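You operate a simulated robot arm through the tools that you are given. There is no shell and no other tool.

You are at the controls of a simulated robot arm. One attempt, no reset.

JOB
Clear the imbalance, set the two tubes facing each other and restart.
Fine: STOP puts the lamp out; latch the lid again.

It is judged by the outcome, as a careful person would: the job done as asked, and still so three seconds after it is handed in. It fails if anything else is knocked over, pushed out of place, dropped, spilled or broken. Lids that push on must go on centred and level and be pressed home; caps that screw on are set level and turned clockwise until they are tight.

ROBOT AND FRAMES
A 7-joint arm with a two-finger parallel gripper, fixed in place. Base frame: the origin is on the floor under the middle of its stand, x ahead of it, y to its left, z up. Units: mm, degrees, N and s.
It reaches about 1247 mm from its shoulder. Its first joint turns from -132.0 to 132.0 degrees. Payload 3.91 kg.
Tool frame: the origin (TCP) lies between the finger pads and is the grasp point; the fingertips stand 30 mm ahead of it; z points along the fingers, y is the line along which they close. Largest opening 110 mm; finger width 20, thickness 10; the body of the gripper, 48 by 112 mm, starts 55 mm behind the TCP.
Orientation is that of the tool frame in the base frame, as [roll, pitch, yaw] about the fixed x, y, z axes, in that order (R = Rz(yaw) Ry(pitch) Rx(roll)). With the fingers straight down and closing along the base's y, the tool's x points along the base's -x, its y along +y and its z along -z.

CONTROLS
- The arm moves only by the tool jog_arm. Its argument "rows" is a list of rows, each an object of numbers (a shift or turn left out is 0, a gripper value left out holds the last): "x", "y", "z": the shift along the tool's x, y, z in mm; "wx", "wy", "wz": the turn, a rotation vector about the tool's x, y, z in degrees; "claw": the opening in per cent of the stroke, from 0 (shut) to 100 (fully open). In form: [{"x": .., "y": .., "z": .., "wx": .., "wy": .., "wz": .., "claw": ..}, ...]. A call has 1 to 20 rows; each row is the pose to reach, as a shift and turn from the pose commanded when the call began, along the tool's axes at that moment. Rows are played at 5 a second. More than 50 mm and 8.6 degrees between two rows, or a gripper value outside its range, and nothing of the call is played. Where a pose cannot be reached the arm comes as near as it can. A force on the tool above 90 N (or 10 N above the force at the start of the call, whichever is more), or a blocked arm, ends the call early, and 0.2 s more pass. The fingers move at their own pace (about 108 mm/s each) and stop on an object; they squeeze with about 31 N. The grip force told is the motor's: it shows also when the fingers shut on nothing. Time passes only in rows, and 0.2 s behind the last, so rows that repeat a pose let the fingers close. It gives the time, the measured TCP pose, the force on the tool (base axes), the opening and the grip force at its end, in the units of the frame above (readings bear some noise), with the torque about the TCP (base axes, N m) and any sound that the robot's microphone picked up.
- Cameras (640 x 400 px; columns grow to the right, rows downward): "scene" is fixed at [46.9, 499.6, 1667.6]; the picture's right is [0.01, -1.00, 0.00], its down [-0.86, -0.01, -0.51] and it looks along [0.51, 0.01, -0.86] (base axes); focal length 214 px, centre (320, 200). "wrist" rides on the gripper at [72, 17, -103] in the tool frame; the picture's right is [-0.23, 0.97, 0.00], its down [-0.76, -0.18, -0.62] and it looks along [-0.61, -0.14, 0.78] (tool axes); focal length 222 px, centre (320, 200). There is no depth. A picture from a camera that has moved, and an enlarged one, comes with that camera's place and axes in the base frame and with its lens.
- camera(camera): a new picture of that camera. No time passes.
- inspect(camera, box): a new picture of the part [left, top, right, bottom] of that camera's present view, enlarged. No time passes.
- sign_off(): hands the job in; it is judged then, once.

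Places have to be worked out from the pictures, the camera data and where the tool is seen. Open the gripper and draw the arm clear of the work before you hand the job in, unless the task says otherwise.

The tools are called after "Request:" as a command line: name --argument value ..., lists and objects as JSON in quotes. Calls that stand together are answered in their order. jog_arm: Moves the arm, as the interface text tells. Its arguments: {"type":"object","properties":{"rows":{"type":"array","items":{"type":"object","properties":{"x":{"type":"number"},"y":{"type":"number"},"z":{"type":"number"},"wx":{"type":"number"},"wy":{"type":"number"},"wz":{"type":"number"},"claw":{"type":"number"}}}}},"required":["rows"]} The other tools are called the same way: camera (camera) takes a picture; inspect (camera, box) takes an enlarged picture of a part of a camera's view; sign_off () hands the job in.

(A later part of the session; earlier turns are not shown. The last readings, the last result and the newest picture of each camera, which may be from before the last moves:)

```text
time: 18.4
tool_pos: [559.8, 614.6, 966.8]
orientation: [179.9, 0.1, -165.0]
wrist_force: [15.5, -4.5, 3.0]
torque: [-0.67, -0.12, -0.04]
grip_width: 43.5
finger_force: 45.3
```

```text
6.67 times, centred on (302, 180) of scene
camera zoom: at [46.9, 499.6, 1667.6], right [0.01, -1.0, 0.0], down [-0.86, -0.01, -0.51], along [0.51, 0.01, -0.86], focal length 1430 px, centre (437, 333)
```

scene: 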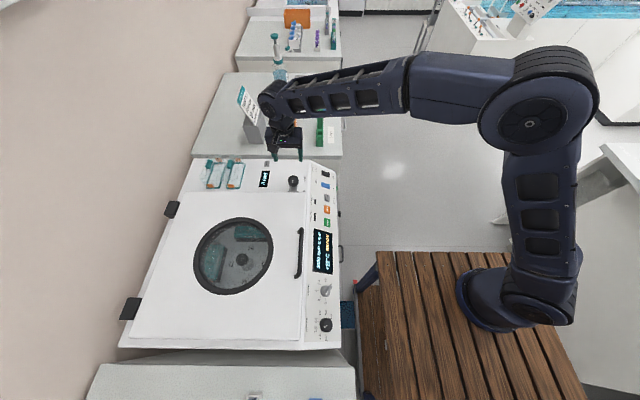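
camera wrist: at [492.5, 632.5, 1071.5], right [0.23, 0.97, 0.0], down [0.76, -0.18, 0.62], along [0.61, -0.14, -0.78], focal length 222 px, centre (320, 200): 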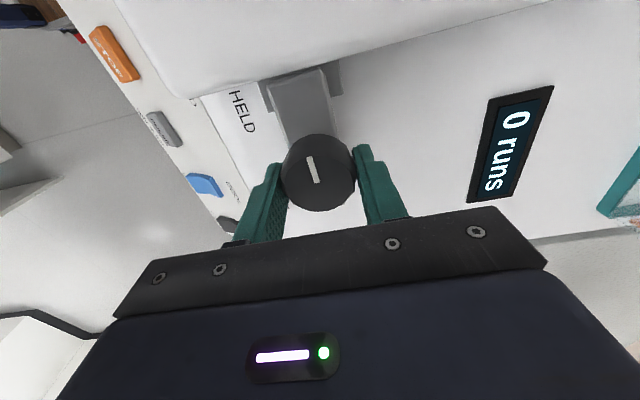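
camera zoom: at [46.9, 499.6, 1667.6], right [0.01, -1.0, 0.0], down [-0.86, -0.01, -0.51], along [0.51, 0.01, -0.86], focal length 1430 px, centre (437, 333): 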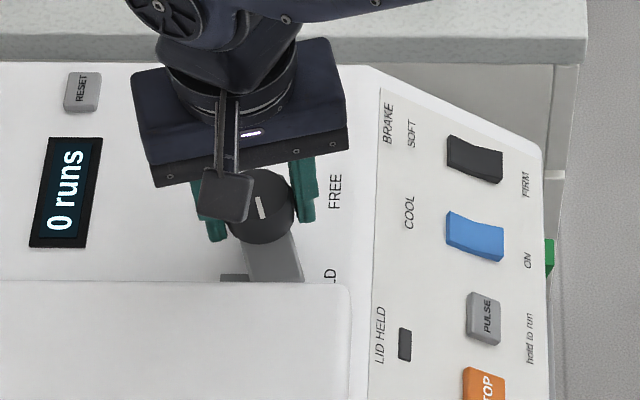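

It is a turn latch: bar and knob swung with the twist, coming off the tongue. I'll carry on turning the same way toward FREE, up to 90° in all.

Request:
jog_arm --rows '[{"wz": -8}, {"wz": -16}, {"wz": -24}, {"wz": -32}, {"wz": -40}, {"wz": -48}, {"wz": -56}, {"wz": -64}, {"wz": -70}, {"wz": -75}]'

Request:
inspect --camera "wrist" --box '[210, 50, 430, 220]'

Request:
inspect --camera "scene" --box '[260, 150, 345, 210]'

```text
time: 20.6
tool_pos: [559.3, 613.2, 968.8]
orientation: [180.0, 0.0, -90.1]
wrist_force: [39.1, -1.8, 6.8]
torque: [0.78, -0.08, -0.64]
grip_width: 43.5
finger_force: 45.1
```

```text
2.35 times, centred on (320, 135) of wrist
camera zoom: at [544.6, 541.5, 1072.3], right [-0.97, 0.23, 0.0], down [0.18, 0.76, 0.62], along [0.14, 0.61, -0.78], focal length 523 px, centre (320, 353)
```

zoom: 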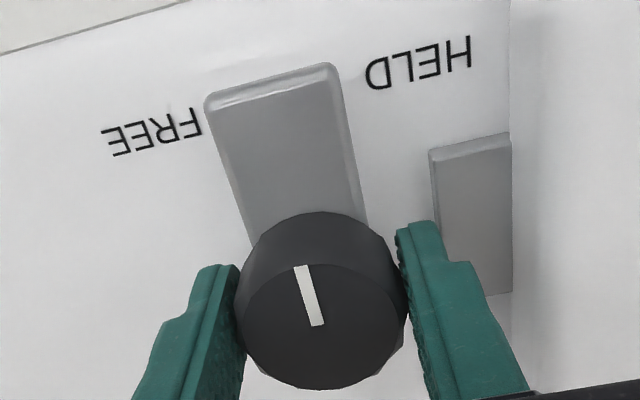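

```text
6.67 times, centred on (302, 180) of scene
camera zoom: at [46.9, 499.6, 1667.6], right [0.01, -1.0, 0.0], down [-0.86, -0.01, -0.51], along [0.51, 0.01, -0.86], focal length 1430 px, centre (437, 333)
```

zoom: 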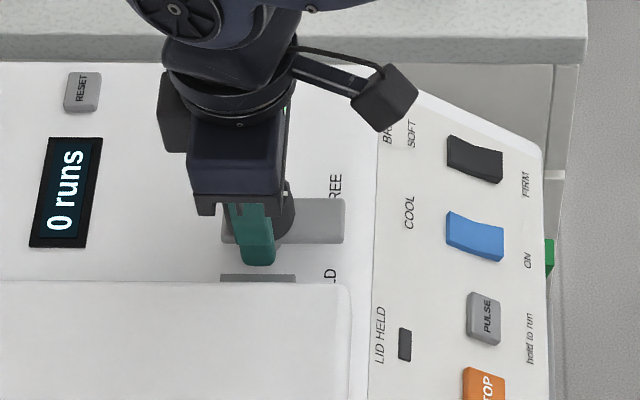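

The bar now points to the front, fully off the tongue, so the lid is unlatched. I'll open the fingers only slightly (the lid edge is close) and lift straight off.

Request:
jog_arm --rows '[{"claw": 50}, {"claw": 50}, {"claw": 50, "z": -15}, {"z": -50}, {"z": -100}, {"z": -140}]'

Request:
camera --camera "wrist"

Request:
inspect --camera "scene" --box '[260, 150, 345, 290]'

```text
time: 22.0
tool_pos: [558.1, 614.5, 1106.5]
orientation: [179.9, -0.1, -90.1]
wrist_force: [0.2, 0.2, 0.1]
torque: [-0.03, 0.01, 0.06]
grip_width: 55.0
finger_force: 0.0
```

```text
taken
camera wrist: at [541.8, 543.0, 1211.3], right [-0.97, 0.23, 0.0], down [0.18, 0.76, 0.62], along [0.14, 0.61, -0.78], focal length 222 px, centre (320, 200)
```

wrist: 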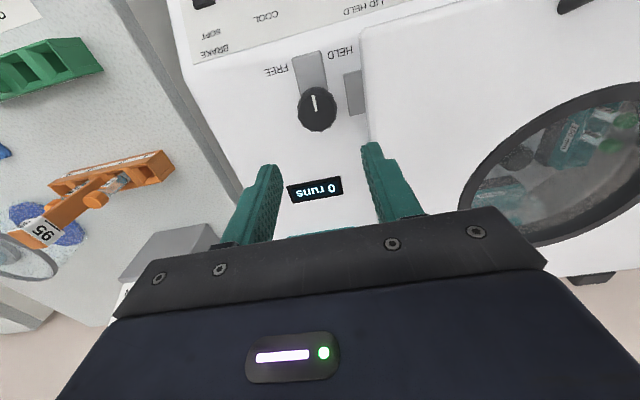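

```text
2.86 times, centred on (302, 220) of scene
camera zoom: at [46.9, 499.6, 1667.6], right [0.01, -1.0, 0.0], down [-0.86, -0.01, -0.51], along [0.51, 0.01, -0.86], focal length 613 px, centre (370, 143)
```

zoom: 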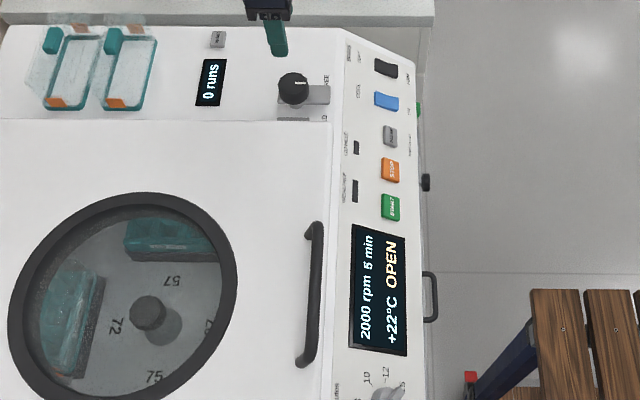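

The display now reads OPEN, so the latch is released. From this angle the window shows tube caps too; I'll zoom in there and on the handle.

Request:
inspect --camera "wrist" --box '[460, 70, 640, 240]'

Request:
inspect --camera "scene" --box '[120, 190, 320, 350]'

```text
2.35 times, centred on (550, 155) of wrist
camera zoom: at [541.8, 543.0, 1211.3], right [-0.97, 0.23, 0.0], down [0.18, 0.76, 0.62], along [0.14, 0.61, -0.78], focal length 523 px, centre (-221, 306)
```

zoom: 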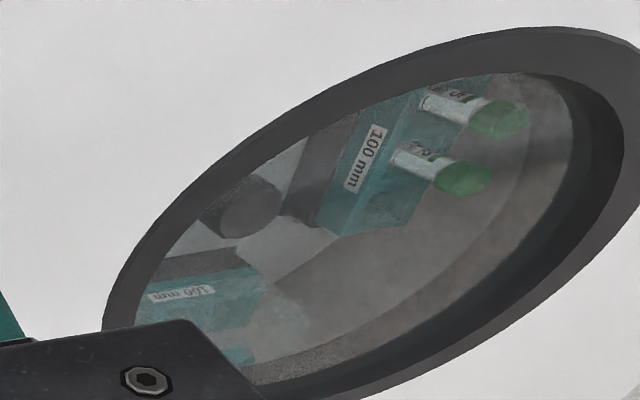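

```text
2.50 times, centred on (220, 270) of scene
camera zoom: at [46.9, 499.6, 1667.6], right [0.01, -1.0, 0.0], down [-0.86, -0.01, -0.51], along [0.51, 0.01, -0.86], focal length 536 px, centre (570, 25)
```

zoom: 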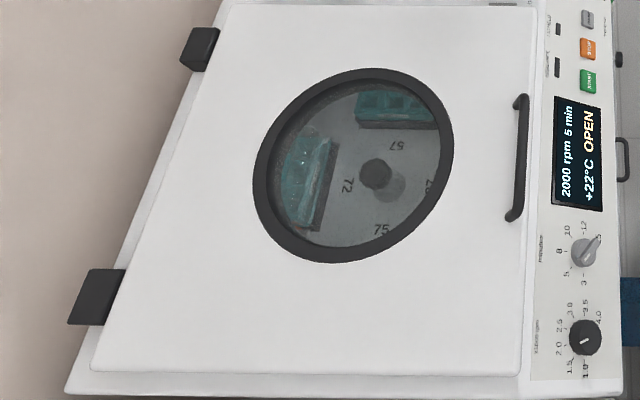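

Both tubes (green caps) stand in the same bucket, the one marked 75, which is the cause of the imbalance; the facing bucket is 57. Next is the lid: I put its handle near y≈570, z≈1000, x≈184–326. I'll move over it, turning back to close along y.

Request:
jog_arm --rows '[{"x": 4, "y": 27, "z": -5, "wz": 8.2}, {"x": 8, "y": 55, "z": -10, "wz": 16.4}, {"x": 12, "y": 82, "z": -15, "wz": 24.6}, {"x": 16, "y": 110, "z": -20, "wz": 32.8}, {"x": 20, "y": 138, "z": -23, "wz": 41}, {"x": 24, "y": 165, "z": -23, "wz": 49.2}, {"x": 28, "y": 193, "z": -23, "wz": 57.4}, {"x": 32, "y": 220, "z": -23, "wz": 65.6}, {"x": 36, "y": 248, "z": -23, "wz": 73.8}, {"x": 40, "y": 275, "z": -23, "wz": 82}, {"x": 44, "y": 303, "z": -23, "wz": 90}]'

Request:
camera --camera "wrist"

Request:
camera --camera "scene"

```text
time: 24.4
tool_pos: [253.6, 570.1, 1129.7]
orientation: [180.0, 0.0, 179.8]
wrist_force: [0.0, 0.1, -0.8]
torque: [-0.01, 0.06, -0.02]
grip_width: 54.8
finger_force: 0.0
```

```text
taken
camera wrist: at [183.3, 587.9, 1234.6], right [0.23, 0.97, 0.0], down [0.76, -0.18, 0.62], along [0.61, -0.14, -0.78], focal length 222 px, centre (320, 200)
```

wrist: 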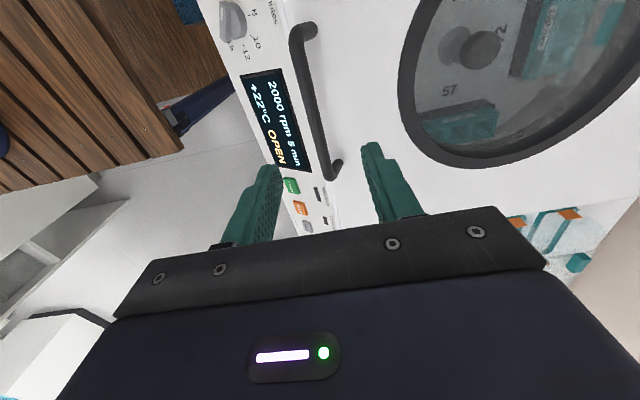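

```text
taken
```

scene: 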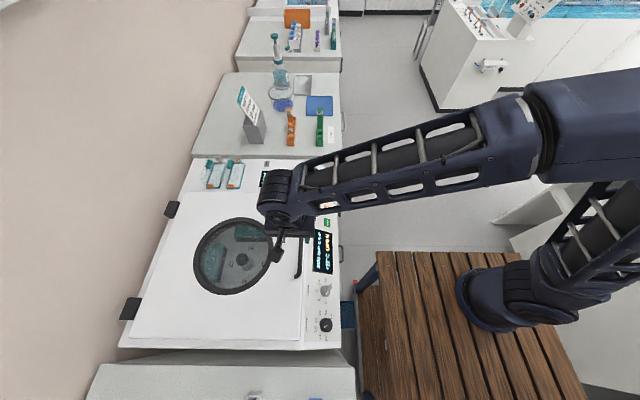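

The handle bar lies directly under the fingers. I'll descend partway and look again to fix its height.

Request:
jog_arm --rows '[{"z": 25, "y": -3, "claw": 55}, {"z": 50, "y": -3}]'

Request:
camera --camera "wrist"

Request:
inspect --camera "wrist" --box '[240, 0, 400, 200]'

Request:
inspect --camera "scene" --box '[250, 210, 340, 290]'

```text
time: 25.0
tool_pos: [255.0, 566.9, 1080.8]
orientation: [-180.0, 0.0, 179.9]
wrist_force: [0.1, 0.1, -1.3]
torque: [0.01, 0.04, 0.0]
grip_width: 60.5
finger_force: 0.0
```

```text
taken
camera wrist: at [183.6, 582.9, 1185.6], right [0.23, 0.97, 0.0], down [0.76, -0.18, 0.62], along [0.61, -0.14, -0.78], focal length 222 px, centre (320, 200)
```

wrist: 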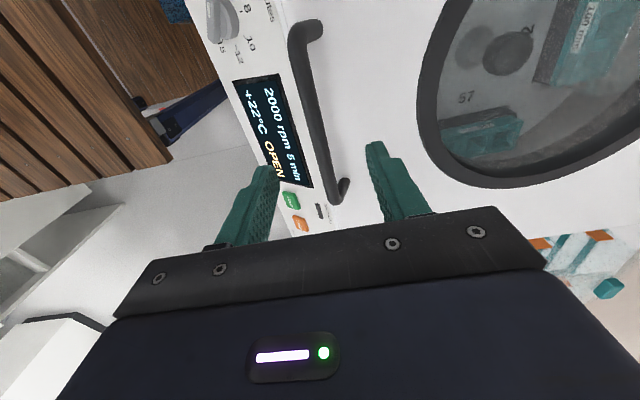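

```text
2.00 times, centred on (320, 100) of wrist
camera zoom: at [183.6, 582.9, 1185.6], right [0.23, 0.97, 0.0], down [0.76, -0.18, 0.62], along [0.61, -0.14, -0.78], focal length 444 px, centre (320, 400)
```

zoom: 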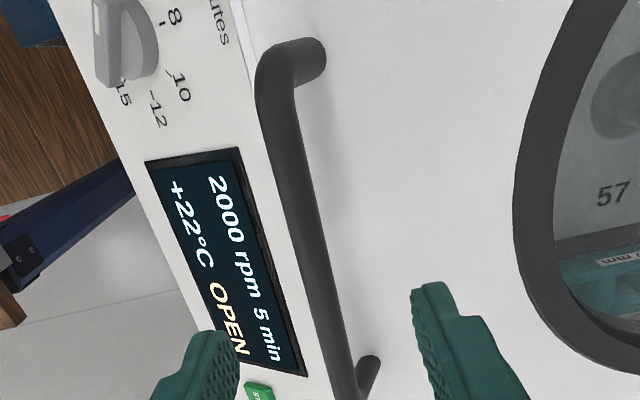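

```text
5.00 times, centred on (295, 250) of scene
camera zoom: at [46.9, 499.6, 1667.6], right [0.01, -1.0, 0.0], down [-0.86, -0.01, -0.51], along [0.51, 0.01, -0.86], focal length 1072 px, centre (445, -50)
```

zoom: 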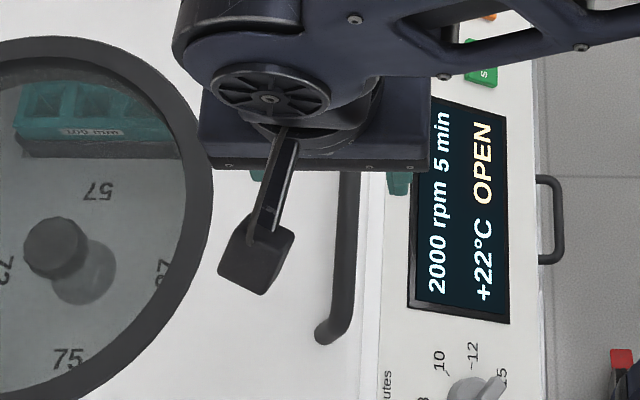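

I place the bar at about y≈567, z≈980, spanning x≈192–332. I'll lower to bring the bar between the pads, in small steps with the force check, and look before closing.

Request:
jog_arm --rows '[{"z": 30}, {"z": 60}, {"z": 75}, {"z": 82}]'

Request:
camera --camera "wrist"

Request:
inspect --camera "scene" --box '[250, 210, 340, 290]'

```text
time: 26.0
tool_pos: [254.2, 567.6, 998.0]
orientation: [-179.9, 0.0, 180.0]
wrist_force: [-0.2, 0.1, -0.4]
torque: [-0.02, 0.03, -0.02]
grip_width: 60.4
finger_force: 0.1
```

```text
taken
camera wrist: at [183.6, 584.2, 1102.3], right [0.23, 0.97, 0.0], down [0.76, -0.18, 0.62], along [0.61, -0.14, -0.78], focal length 222 px, centre (320, 200)
```

wrist: 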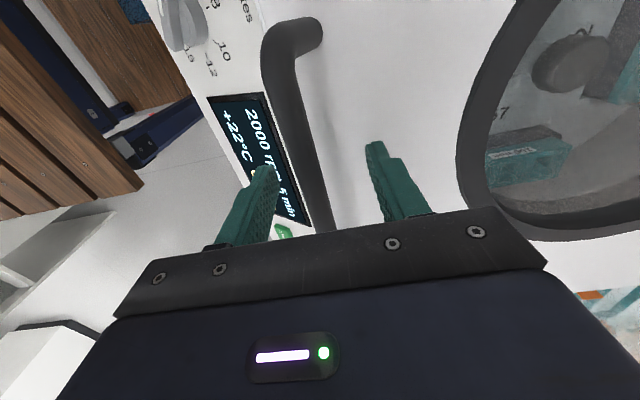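

```text
5.00 times, centred on (295, 250) of scene
camera zoom: at [46.9, 499.6, 1667.6], right [0.01, -1.0, 0.0], down [-0.86, -0.01, -0.51], along [0.51, 0.01, -0.86], focal length 1072 px, centre (445, -50)
```

zoom: 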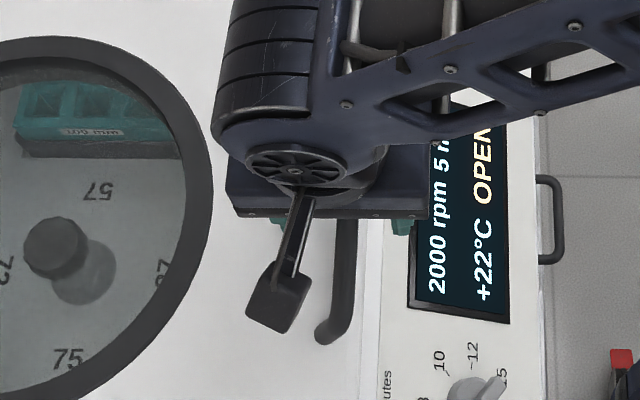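

Request:
inspect --camera "wrist" --box '[240, 0, 400, 200]'

```text
2.00 times, centred on (320, 100) of wrist
camera zoom: at [183.6, 584.2, 1102.3], right [0.23, 0.97, 0.0], down [0.76, -0.18, 0.62], along [0.61, -0.14, -0.78], focal length 444 px, centre (320, 400)
```

zoom: 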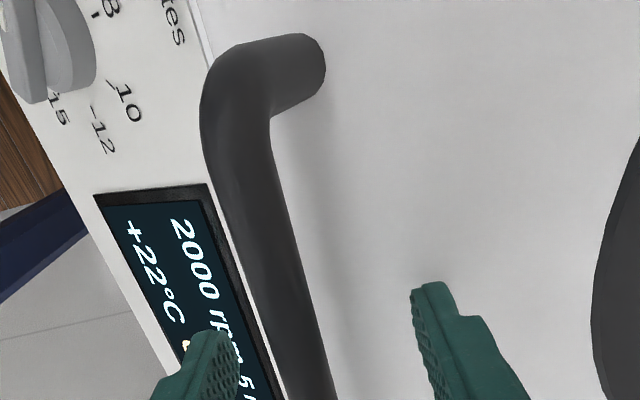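

The bar is within a few mm of the pad line at z≈980. I'll go 8 mm lower and close on it.

Request:
jog_arm --rows '[{"z": 4}, {"z": 8}, {"z": 8, "claw": 30}, {"z": 8, "claw": 10}, {"z": 8, "claw": 0}, {"z": 8, "claw": 0}]'

Request:
camera --camera "wrist"

```text
time: 27.4
tool_pos: [255.4, 567.2, 992.0]
orientation: [180.0, 0.0, 179.9]
wrist_force: [-1.3, -34.0, 58.0]
torque: [0.62, 0.31, -0.03]
grip_width: 18.1
finger_force: 31.2
```

```text
taken
camera wrist: at [184.4, 583.3, 1096.0], right [0.23, 0.97, 0.0], down [0.76, -0.18, 0.62], along [0.61, -0.14, -0.78], focal length 222 px, centre (320, 200)
```

wrist: 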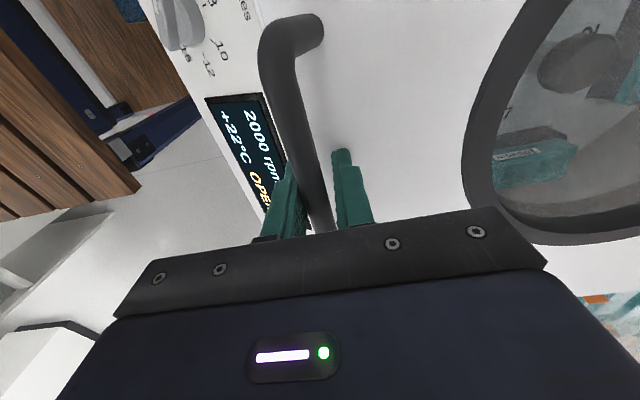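

The pads met the bar (18 mm), but there is 58 N upward and 34 N sideways: the tips seem to be touching the lid and the bar sits slightly toward -y. I'll open, lift 8 mm, shift 2 mm and close again.

Request:
jog_arm --rows '[{"claw": 35}, {"claw": 35, "z": -4}, {"z": -8, "y": -3}, {"z": -8, "y": -3, "claw": 0}, {"z": -8, "y": -3, "claw": 0}, {"z": -8, "y": -3, "claw": 0}]'

Request:
camera --camera "wrist"

```text
time: 28.8
tool_pos: [256.4, 563.5, 998.6]
orientation: [-179.9, 0.1, 179.9]
wrist_force: [-1.6, -26.0, -1.5]
torque: [-0.14, 0.69, 0.21]
grip_width: 13.7
finger_force: 45.4
```

```text
taken
camera wrist: at [185.4, 581.7, 1102.5], right [0.23, 0.97, 0.0], down [0.76, -0.18, 0.62], along [0.61, -0.14, -0.78], focal length 222 px, centre (320, 200)
```

wrist: 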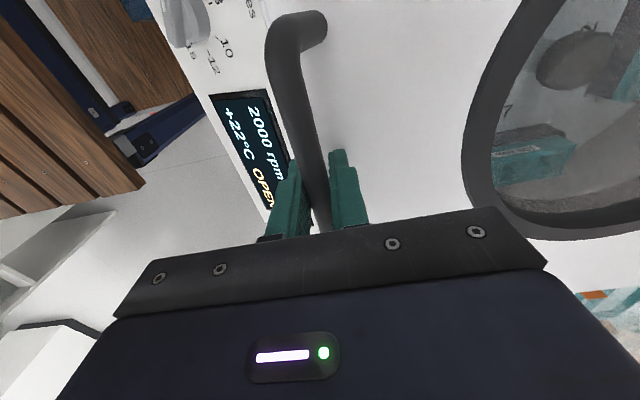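

Now the bar (about 14 mm) is held with no vertical load. I'll settle the grip 4 mm higher and 1 mm over, then begin lifting along the hinge arc (hinge estimated near y≈1095, z≈925), watching the forces.

Request:
jog_arm --rows '[{"claw": 25}, {"z": -4, "y": -1.2, "claw": 25}, {"z": -4, "y": -1.2, "claw": 0}, {"z": -4, "y": -1.2, "claw": 0}, {"z": -4, "y": -1.2, "claw": 0}, {"z": -10, "y": -0.5}, {"z": -17, "y": 0.5}, {"z": -24, "y": 1.5}]'

Request:
camera --camera "wrist"

Request:
camera --camera "scene"

```text
time: 30.6
tool_pos: [255.2, 565.6, 1022.0]
orientation: [179.9, 0.0, 179.8]
wrist_force: [9.9, -6.2, -2.1]
torque: [0.05, -0.52, 0.18]
grip_width: 13.6
finger_force: 45.0
```

```text
taken
camera wrist: at [185.1, 583.8, 1126.6], right [0.23, 0.97, 0.0], down [0.76, -0.18, 0.62], along [0.61, -0.14, -0.78], focal length 222 px, centre (320, 200)
```

wrist: 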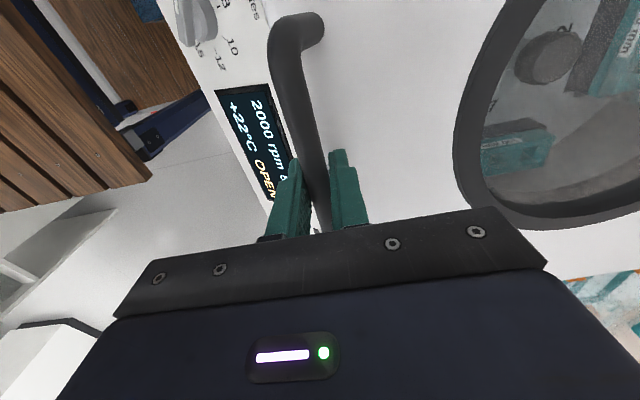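

```text
taken
```

scene: 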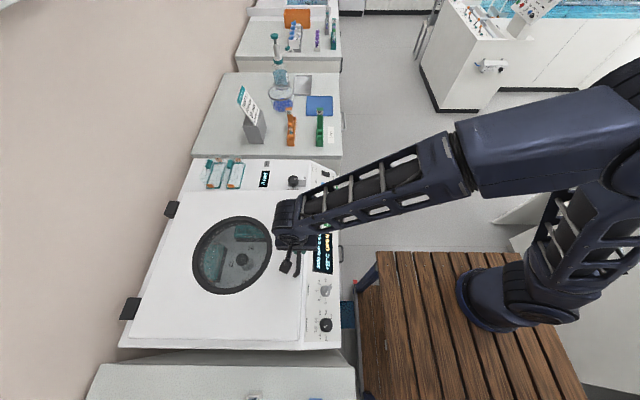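

The lid is rising with the bar held and only a few newtons of load, so it seems counterbalanced. I'll continue along the arc to about 10° and check the radial force.

Request:
jog_arm --rows '[{"y": 2.9, "z": -17}, {"y": 6.6, "z": -35.4}, {"y": 10.9, "z": -53.5}, {"y": 15.9, "z": -71.6}]'

Request:
camera --camera "scene"

```text
time: 31.6
tool_pos: [256.4, 583.1, 1092.9]
orientation: [179.9, 0.0, 179.9]
wrist_force: [6.4, 1.6, -1.9]
torque: [0.12, -0.22, 0.21]
grip_width: 14.0
finger_force: 45.0
```

```text
taken
```

scene: 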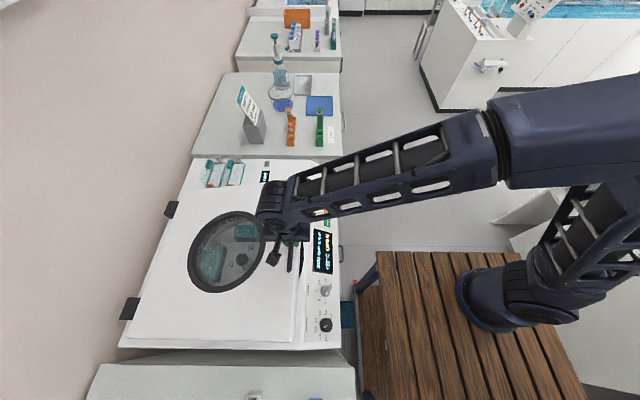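

Forces stay near zero, so the arc fits well. I'll carry on to 25°.

Request:
jog_arm --rows '[{"y": 7.1, "z": -22.3}, {"y": 15.1, "z": -44.2}, {"y": 24.1, "z": -65.8}, {"y": 34.1, "z": -87}, {"y": 44.9, "z": -107.7}, {"y": 56.7, "z": -127.9}]'

Request:
camera --camera "scene"

Request:
camera --camera "wrist"

```text
time: 33.0
tool_pos: [255.3, 641.7, 1221.7]
orientation: [-179.9, -0.1, -180.0]
wrist_force: [7.4, 59.0, -40.1]
torque: [0.2, 0.02, -0.22]
grip_width: 13.8
finger_force: 45.0
```

```text
taken
```

scene: 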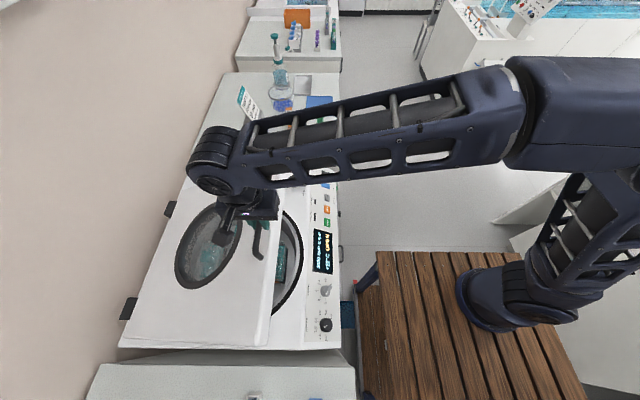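

```text
taken
camera wrist: at [184.3, 659.1, 1325.8], right [0.23, 0.97, 0.0], down [0.76, -0.18, 0.62], along [0.61, -0.14, -0.78], focal length 222 px, centre (320, 200)
```

wrist: 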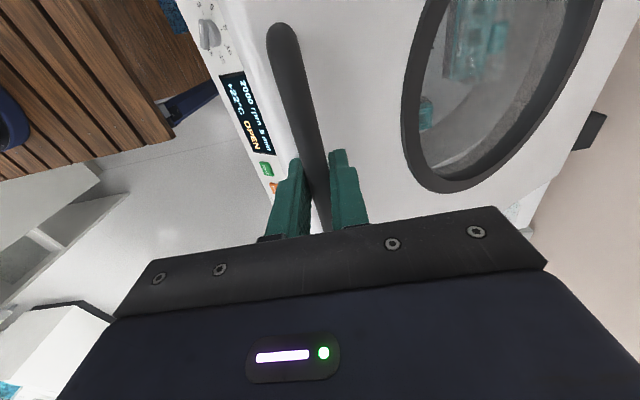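

At 25° a radial pull of about 70 N toward the hinge built up, so the real arc turns in slightly more than mine. I'll correct inward about 3 mm and continue on a refitted arc (centre near y≈1110, R≈553) in smaller steps.

Request:
jog_arm --rows '[{"y": 2.4, "z": 1.8}, {"y": 8.5, "z": -8}, {"y": 15.3, "z": -17.5}]'

```text
time: 33.8
tool_pos: [254.1, 654.8, 1239.9]
orientation: [-179.9, 0.0, 179.9]
wrist_force: [6.7, 17.0, -13.5]
torque: [0.11, -0.23, -0.08]
grip_width: 13.6
finger_force: 45.1
```

The pull dropped to 20 N. I'll carry on with the same arc up to about 43° of lid angle.

Request:
jog_arm --rows '[{"y": 15.1, "z": -18.8}, {"y": 30.2, "z": -37.7}, {"y": 46.1, "z": -55.8}, {"y": 62.8, "z": -73.2}, {"y": 80.2, "z": -89.9}, {"y": 98.3, "z": -105.8}]'

Request:
camera --camera "scene"

Request:
camera --camera "wrist"

```text
time: 35.2
tool_pos: [255.3, 752.0, 1343.5]
orientation: [-179.8, 0.0, 180.0]
wrist_force: [-5.5, 24.8, -32.9]
torque: [0.1, -0.36, -0.27]
grip_width: 13.7
finger_force: 45.3
```

```text
taken
```

scene: 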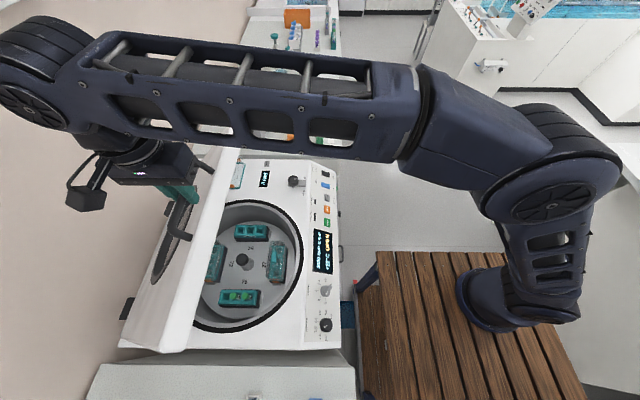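

```text
taken
camera wrist: at [184.2, 769.7, 1447.0], right [0.23, 0.97, 0.0], down [0.76, -0.18, 0.62], along [0.61, -0.14, -0.78], focal length 222 px, centre (320, 200)
```

wrist: 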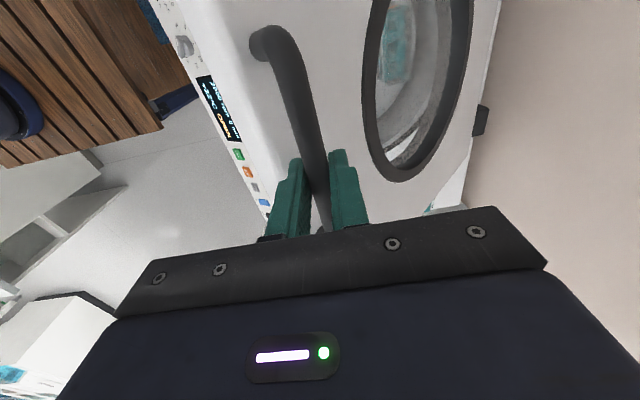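

The lid is about 43° open and the rotor is visible. Refit of the arc gives centre (1092, 932), R≈533; I'll continue to about 54° with the inward correction, then check clearance to the wall.

Request:
jog_arm --rows '[{"y": 10, "z": -6}, {"y": 19.8, "z": -13.4}, {"y": 38.7, "z": -26.9}, {"y": 58.1, "z": -39.7}, {"y": 78, "z": -51.5}]'

Request:
camera --camera "scene"

Request:
camera --camera "wrist"

```text
time: 36.4
tool_pos: [255.5, 806.9, 1380.9]
orientation: [-179.8, 0.1, 179.9]
wrist_force: [-2.9, 14.2, -26.4]
torque: [0.12, -0.68, -0.21]
grip_width: 13.5
finger_force: 45.0
out of reach, approached as far as the arm can: row 4, 5
```

```text
taken
```

scene: 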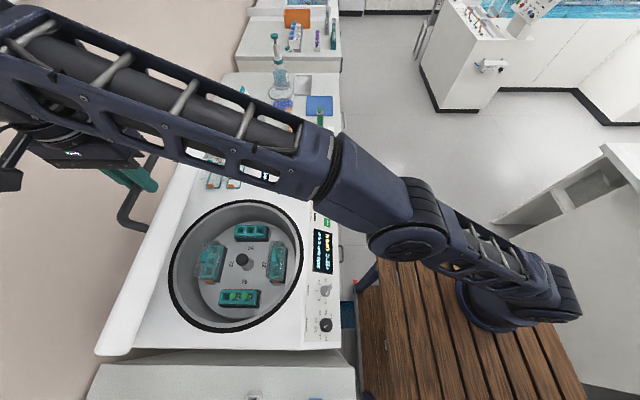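

```text
taken
camera wrist: at [184.5, 824.6, 1485.8], right [0.23, 0.97, 0.0], down [0.76, -0.18, 0.62], along [0.61, -0.14, -0.78], focal length 222 px, centre (320, 200)
```

wrist: 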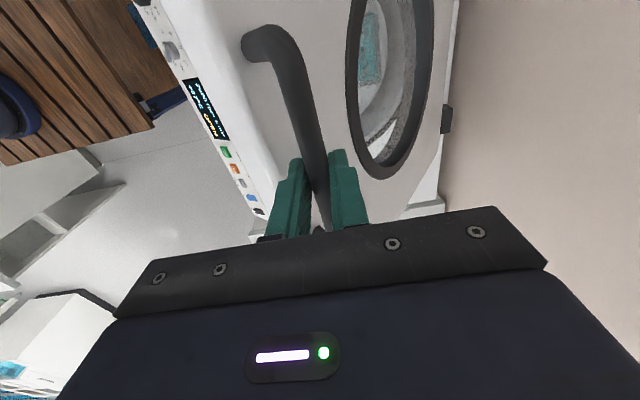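

The arm is at full stretch in this pose, with the lid about 50° open. I'll loosen the fingers slightly while still caging the bar, to find out whether the lid stays by itself.

Request:
jog_arm --rows '[{"claw": 24}, {"claw": 24}, {"claw": 24}, {"claw": 24}]'

Request:
camera --camera "wrist"

```text
time: 37.4
tool_pos: [253.8, 804.9, 1383.3]
orientation: [180.0, 0.0, 179.9]
wrist_force: [-0.1, 0.1, 0.4]
torque: [-0.01, 0.0, 0.02]
grip_width: 26.3
finger_force: 0.1
```

```text
taken
camera wrist: at [183.6, 822.6, 1488.0], right [0.23, 0.97, 0.0], down [0.76, -0.18, 0.62], along [0.61, -0.14, -0.78], focal length 222 px, centre (320, 200)
```

wrist: 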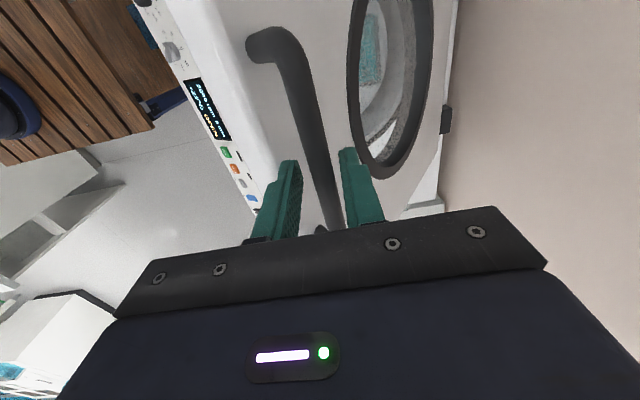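

No load with the fingers loosened: the lid stays where it is. It needs to be further open for wrist clearance, so I'll withdraw upward off the bar and afterwards push the lid from its inner face.

Request:
jog_arm --rows '[{"z": -10}, {"z": -20, "wx": -2}, {"z": -30, "wx": -5}, {"z": -40, "y": -4, "wx": -9}, {"z": -48, "y": -14, "wx": -14}, {"z": -55, "y": -30, "wx": -20}]'

Request:
camera --camera "scene"

Request:
camera --camera "wrist"

```text
time: 38.8
tool_pos: [258.2, 776.5, 1434.4]
orientation: [159.9, 0.0, 180.0]
wrist_force: [0.6, 0.6, -1.2]
torque: [-0.04, -0.02, -0.03]
grip_width: 26.2
finger_force: 0.0
out of reach, approached as far as the arm can: row 1, 2
```

```text
taken
```

scene: 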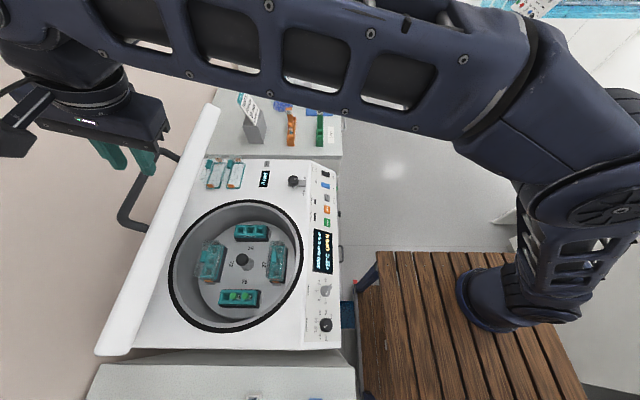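

```text
taken
camera wrist: at [185.3, 756.7, 1538.9], right [0.23, 0.92, 0.33], down [0.76, -0.38, 0.52], along [0.61, 0.13, -0.78], focal length 222 px, centre (320, 200)
```

wrist: 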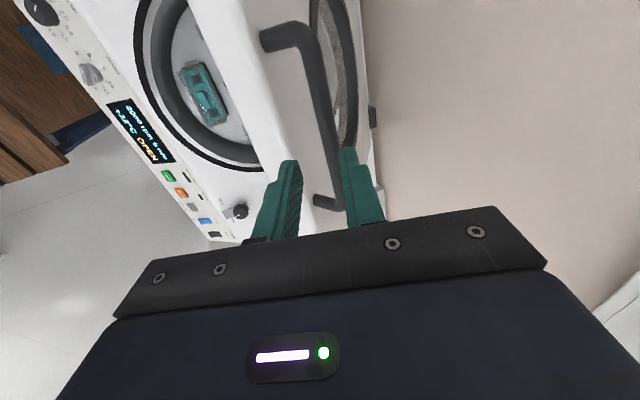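

The fingers are clear and the lid stays put. With the chamber open I'll zoom in on the rotor and buckets.

Request:
inspect --camera "scene" --box '[165, 195, 310, 335]'

Request:
inspect --camera "scene" --box '[210, 280, 270, 315]'

Request:
inspect --camera "scene" --box '[225, 215, 280, 250]'

```text
2.86 times, centred on (238, 265) of scene
camera zoom: at [46.9, 499.6, 1667.6], right [0.01, -1.0, 0.0], down [-0.86, -0.01, -0.51], along [0.51, 0.01, -0.86], focal length 613 px, centre (556, 14)
```

zoom: 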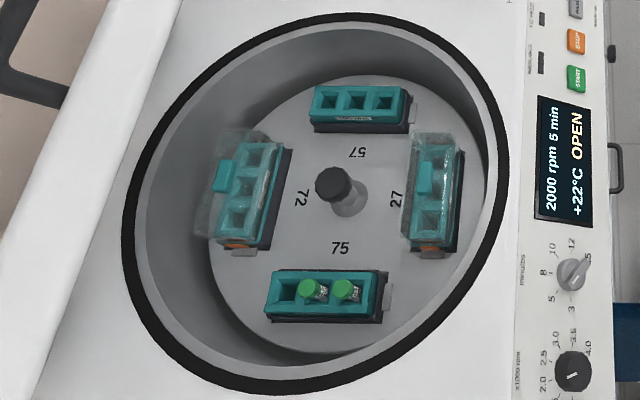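

```text
10.67 times, centred on (240, 298) of scene
camera zoom: at [46.9, 499.6, 1667.6], right [0.01, -1.0, 0.0], down [-0.86, -0.01, -0.51], along [0.51, 0.01, -0.86], focal length 2288 px, centre (1173, -840)
```

zoom: 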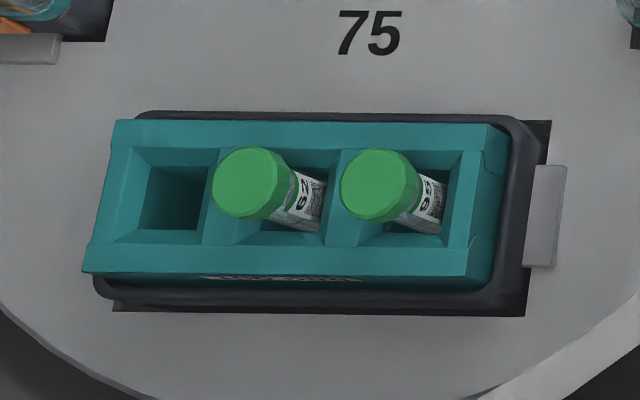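

```text
11.43 times, centred on (252, 232) of scene
camera zoom: at [46.9, 499.6, 1667.6], right [0.01, -1.0, 0.0], down [-0.86, -0.01, -0.51], along [0.51, 0.01, -0.86], focal length 2451 px, centre (1091, -171)
```

zoom: 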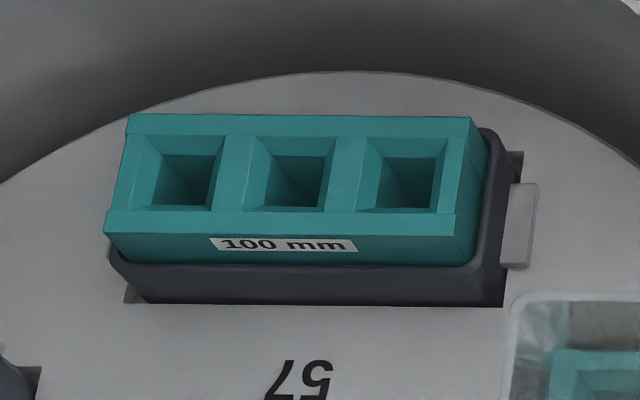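

Bucket 75 holds two green-capped tubes (middle and front slots); bucket 57 opposite has three free slots. So the front tube should go into the middle slot of 57, facing the one in the middle of 75. First I'll retreat forward, shut the fingers and turn the tool to point at the lid's inner face.

Request:
jog_arm --rows '[{"x": 0, "y": -30, "z": -5, "wx": -5, "claw": 0}, {"x": 1, "y": -60, "z": -10, "wx": -10}, {"x": 1, "y": -90, "z": -15, "wx": -16}, {"x": 2, "y": -120, "z": -20, "wx": -22}, {"x": 3, "y": -150, "z": -24, "wx": -29}, {"x": 3, "y": -180, "z": -28, "wx": -36}, {"x": 3, "y": -205, "z": -32, "wx": -43}, {"x": 3, "y": -220, "z": -36, "wx": -50}]'

Request:
camera --camera "scene"

Request:
camera --camera "wrist"

```text
time: 40.6
tool_pos: [250.3, 554.8, 1391.7]
orientation: [110.2, 0.2, 179.9]
wrist_force: [0.9, 0.6, 0.6]
torque: [0.0, 0.0, 0.0]
grip_width: 0.2
finger_force: 30.9
```

```text
taken
```

scene: 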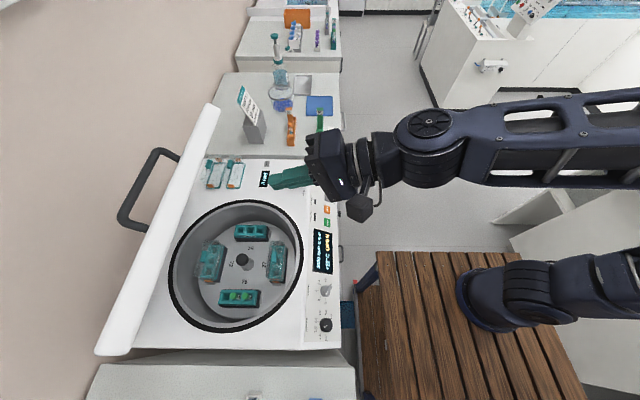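

```text
taken
camera wrist: at [179.6, 464.4, 1443.4], right [0.22, 0.33, 0.92], down [0.76, -0.65, 0.05], along [0.61, 0.69, -0.4], focal length 222 px, centre (320, 200)
```

wrist: 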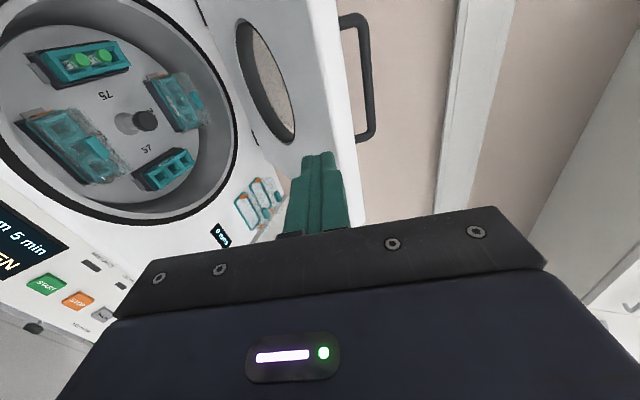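

From here the lid's inner face is ahead of the fist. I'll go to just short of it, about 60 mm below its front edge.

Request:
jog_arm --rows '[{"x": -1, "y": -9, "z": 40, "wx": -2.5}, {"x": -3, "y": -18, "z": 80, "wx": -5}, {"x": -4, "y": -28, "z": 120, "wx": -7.5}, {"x": -5, "y": -37, "z": 160, "wx": -10}]'

Request:
camera --camera "scene"

Request:
camera --camera "wrist"

```text
time: 41.6
tool_pos: [257.1, 692.6, 1306.6]
orientation: [100.0, 0.0, -180.0]
wrist_force: [-0.9, 1.5, 1.1]
torque: [-0.04, 0.03, 0.04]
grip_width: 0.0
finger_force: 31.2
```

```text
taken
```

scene: 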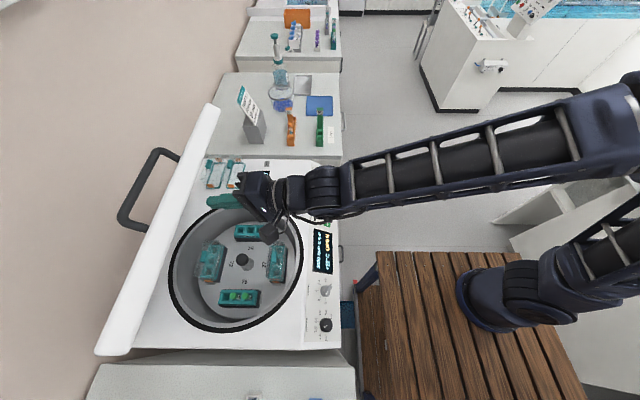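

```text
taken
camera wrist: at [186.7, 593.6, 1341.8], right [0.23, 0.17, 0.96], down [0.76, -0.65, -0.07], along [0.61, 0.75, -0.27], focal length 222 px, centre (320, 200)
```

wrist: 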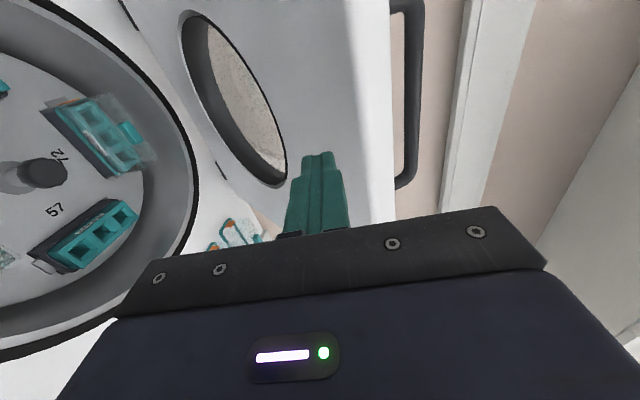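

The fist is aimed at the solid strip between window and front edge. I'll advance slowly until contact shows in the force or the lid moves.

Request:
jog_arm --rows '[{"z": 12}, {"z": 24}, {"z": 36}, {"z": 48}, {"z": 60}]'

Request:
camera --camera "wrist"

```text
time: 42.8
tool_pos: [258.6, 752.4, 1297.7]
orientation: [100.0, 0.0, 179.9]
wrist_force: [0.0, -0.6, 0.4]
torque: [-0.02, -0.03, -0.03]
grip_width: 0.1
finger_force: 30.8
```

```text
taken
camera wrist: at [187.7, 653.7, 1332.1], right [0.23, 0.17, 0.96], down [0.76, -0.65, -0.07], along [0.61, 0.74, -0.28], focal length 222 px, centre (320, 200)
```

wrist: 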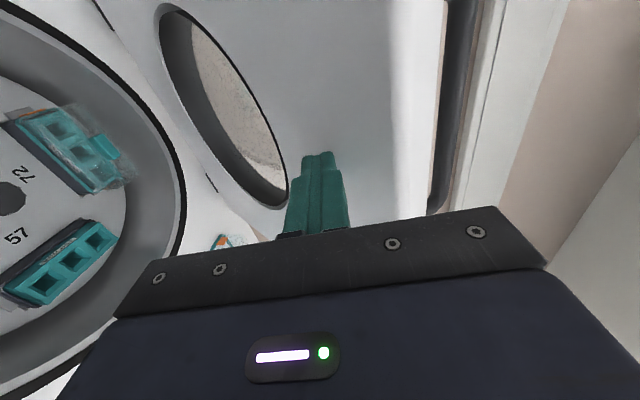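

No contact yet; the face is a little further. I'll keep advancing, now rising slightly to follow the lid's arc.

Request:
jog_arm --rows '[{"y": 6, "z": 11}, {"y": 12, "z": 22}, {"y": 18, "z": 33}, {"y": 24, "z": 44}, {"y": 30, "z": 55}, {"y": 36, "z": 67}]'

Request:
camera --camera "wrist"

Request:
camera --camera "scene"

```text
time: 44.2
tool_pos: [257.5, 824.4, 1318.3]
orientation: [100.1, 0.0, 179.9]
wrist_force: [0.6, 0.2, 0.9]
torque: [-0.02, -0.03, -0.02]
grip_width: 0.0
finger_force: 31.0
```

```text
taken
camera wrist: at [187.0, 726.4, 1352.6], right [0.23, 0.17, 0.96], down [0.76, -0.64, -0.07], along [0.61, 0.75, -0.27], focal length 222 px, centre (320, 200)
```

wrist: 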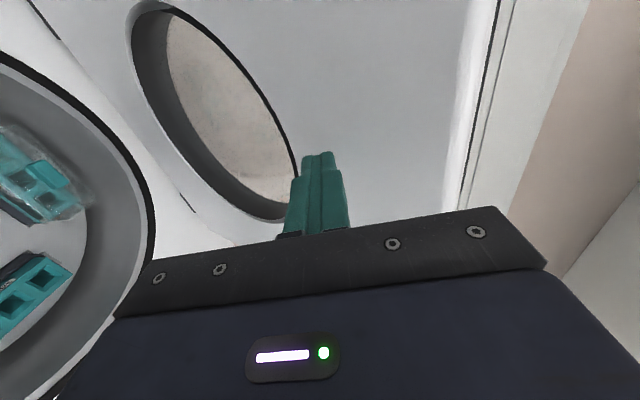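

```text
taken
```

scene: 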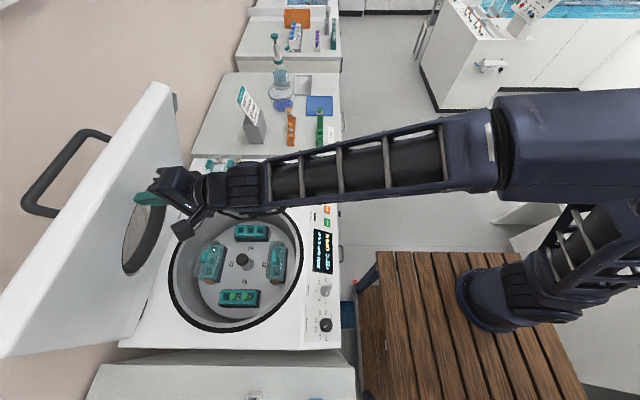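

The lid has swung open further with hardly any force. I'll wait a moment to see whether it is at rest.

Request:
jog_arm --rows '[{"z": 0}, {"z": 0}, {"z": 0}, {"z": 0}]'

Request:
camera --camera "scene"

Request:
camera --camera "wrist"

```text
time: 45.2
tool_pos: [258.6, 825.9, 1316.2]
orientation: [100.0, -0.1, -179.9]
wrist_force: [0.4, 0.5, -0.3]
torque: [-0.01, 0.05, 0.03]
grip_width: 0.0
finger_force: 30.7
```

```text
taken
```

scene: 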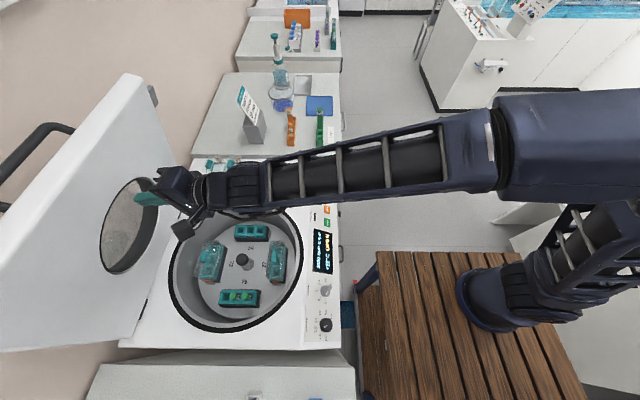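

```text
taken
camera wrist: at [187.2, 726.4, 1352.2], right [0.23, 0.17, 0.96], down [0.76, -0.65, -0.07], along [0.61, 0.75, -0.28], focal length 222 px, centre (320, 200)
```

wrist: 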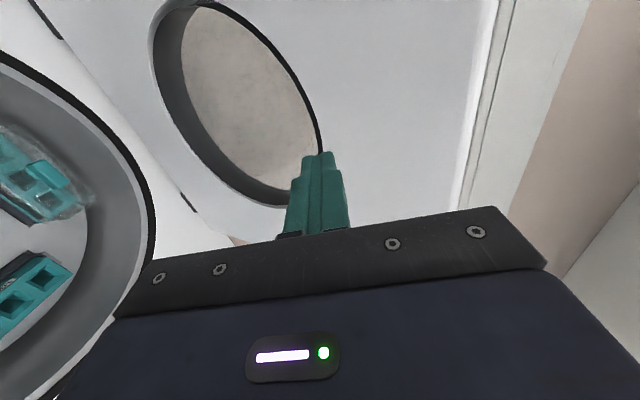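

The lid is still drifting open on its own (spring assisted). I'll draw the fist back and see where it comes to rest.

Request:
jog_arm --rows '[{"z": -30}, {"z": -65}, {"z": -100}, {"z": -135}, {"z": -170}, {"z": -200}]'

Request:
camera --camera "scene"

Request:
camera --camera "wrist"

```text
time: 46.6
tool_pos: [255.3, 627.7, 1352.0]
orientation: [100.1, 0.0, 179.9]
wrist_force: [0.3, 0.0, -0.3]
torque: [0.06, -0.02, -0.02]
grip_width: 0.1
finger_force: 30.9
```

```text
taken
```

scene: 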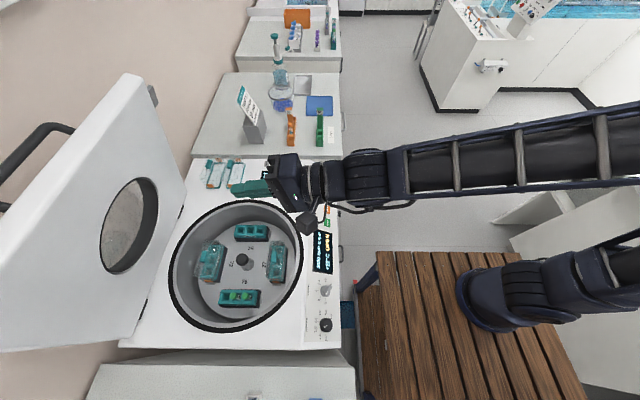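

```text
taken
camera wrist: at [185.2, 530.1, 1388.2], right [0.23, 0.17, 0.96], down [0.76, -0.65, -0.07], along [0.61, 0.74, -0.28], focal length 222 px, centre (320, 200)
```

wrist: 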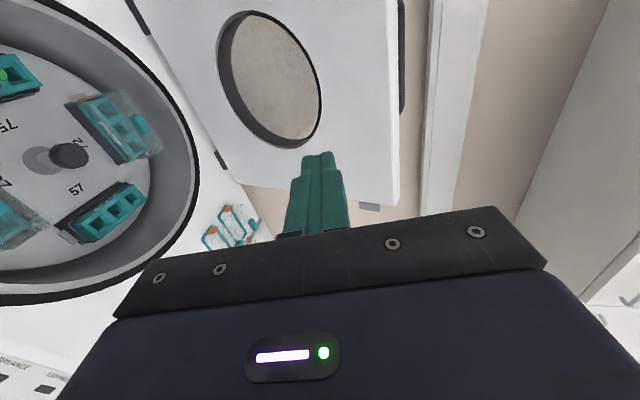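

The lid is at rest, wide open. Now for the tubes: I'll bring the tool upright again over the front of the machine to look straight into the rotor.

Request:
jog_arm --rows '[{"x": 2, "y": -11, "z": -3, "wx": 8}, {"x": 5, "y": -22, "z": -6, "wx": 16}, {"x": 7, "y": -33, "z": -9, "wx": 24}, {"x": 10, "y": -44, "z": -12, "wx": 32}, {"x": 12, "y": -55, "z": -15, "wx": 40}, {"x": 15, "y": -66, "z": -18, "wx": 48}, {"x": 17, "y": -77, "z": -21, "wx": 56}, {"x": 20, "y": -88, "z": -24, "wx": 64}, {"x": 22, "y": -98, "z": -27, "wx": 72}, {"x": 25, "y": -109, "z": -29, "wx": 80}]'

Request:
camera --camera "wrist"

```text
time: 48.8
tool_pos: [233.4, 580.5, 1252.5]
orientation: [-180.0, 0.0, 180.0]
wrist_force: [-0.2, -0.9, -0.6]
torque: [0.0, 0.01, 0.03]
grip_width: 0.0
finger_force: 30.6
out of reach, approached as far as the arm can: row 3
```

```text
taken
camera wrist: at [162.3, 597.7, 1355.5], right [0.23, 0.97, 0.0], down [0.76, -0.18, 0.62], along [0.61, -0.14, -0.78], focal length 222 px, centre (320, 200)
```

wrist: 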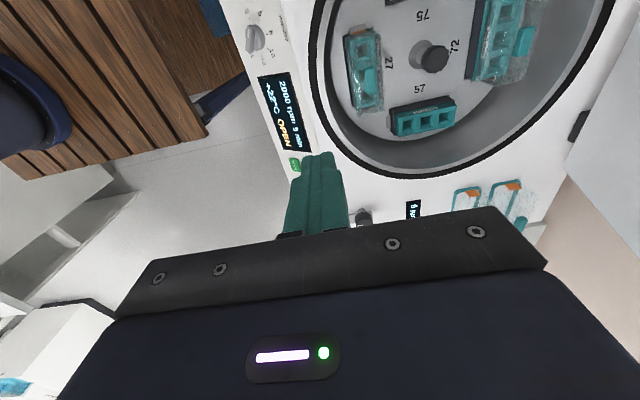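

I'll move above the rotor centre, turning the tool 90° so the fingers will close along x, across the bucket.

Request:
jog_arm --rows '[{"x": -3, "y": 18, "z": 8, "wz": -8.2, "claw": 60}, {"x": -6, "y": 36, "z": 17, "wz": -16.4}, {"x": -10, "y": 55, "z": 25, "wz": -24.6}, {"x": -13, "y": 73, "z": 33, "wz": -32.8}, {"x": -16, "y": 91, "z": 42, "wz": -41}, {"x": -19, "y": 109, "z": 50, "wz": -49.2}, {"x": -22, "y": 127, "z": 58, "wz": -57.4}, {"x": -26, "y": 145, "z": 67, "wz": -65.6}, {"x": -29, "y": 164, "z": 75, "wz": -73.8}, {"x": -32, "y": 182, "z": 83, "wz": -82}, {"x": -35, "y": 200, "z": 92, "wz": -90}]'

Request:
camera --camera "wrist"

Request:
camera --camera "scene"

```text
time: 51.2
tool_pos: [265.9, 780.3, 1159.4]
orientation: [180.0, 0.0, -89.8]
wrist_force: [-0.9, 0.0, 0.1]
torque: [0.02, -0.01, 0.03]
grip_width: 66.2
finger_force: 0.0
```

```text
taken
camera wrist: at [250.9, 708.2, 1263.0], right [-0.97, 0.23, 0.0], down [0.18, 0.76, 0.62], along [0.14, 0.61, -0.78], focal length 222 px, centre (320, 200)
```

wrist: 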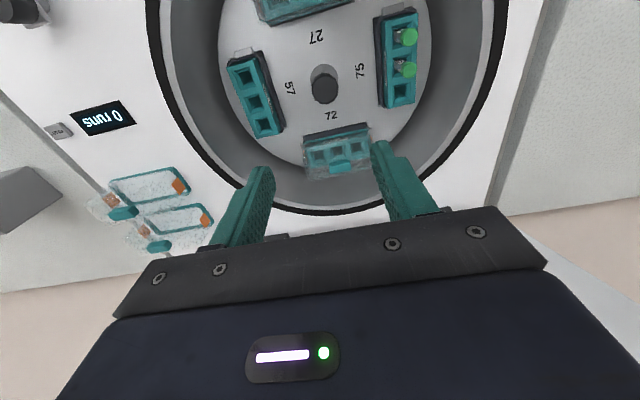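

```text
taken
```

scene: 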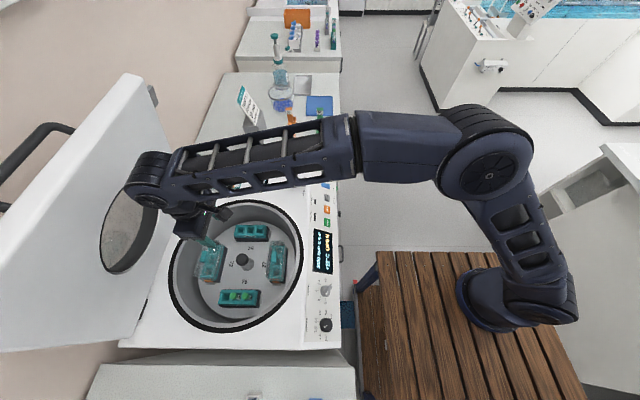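

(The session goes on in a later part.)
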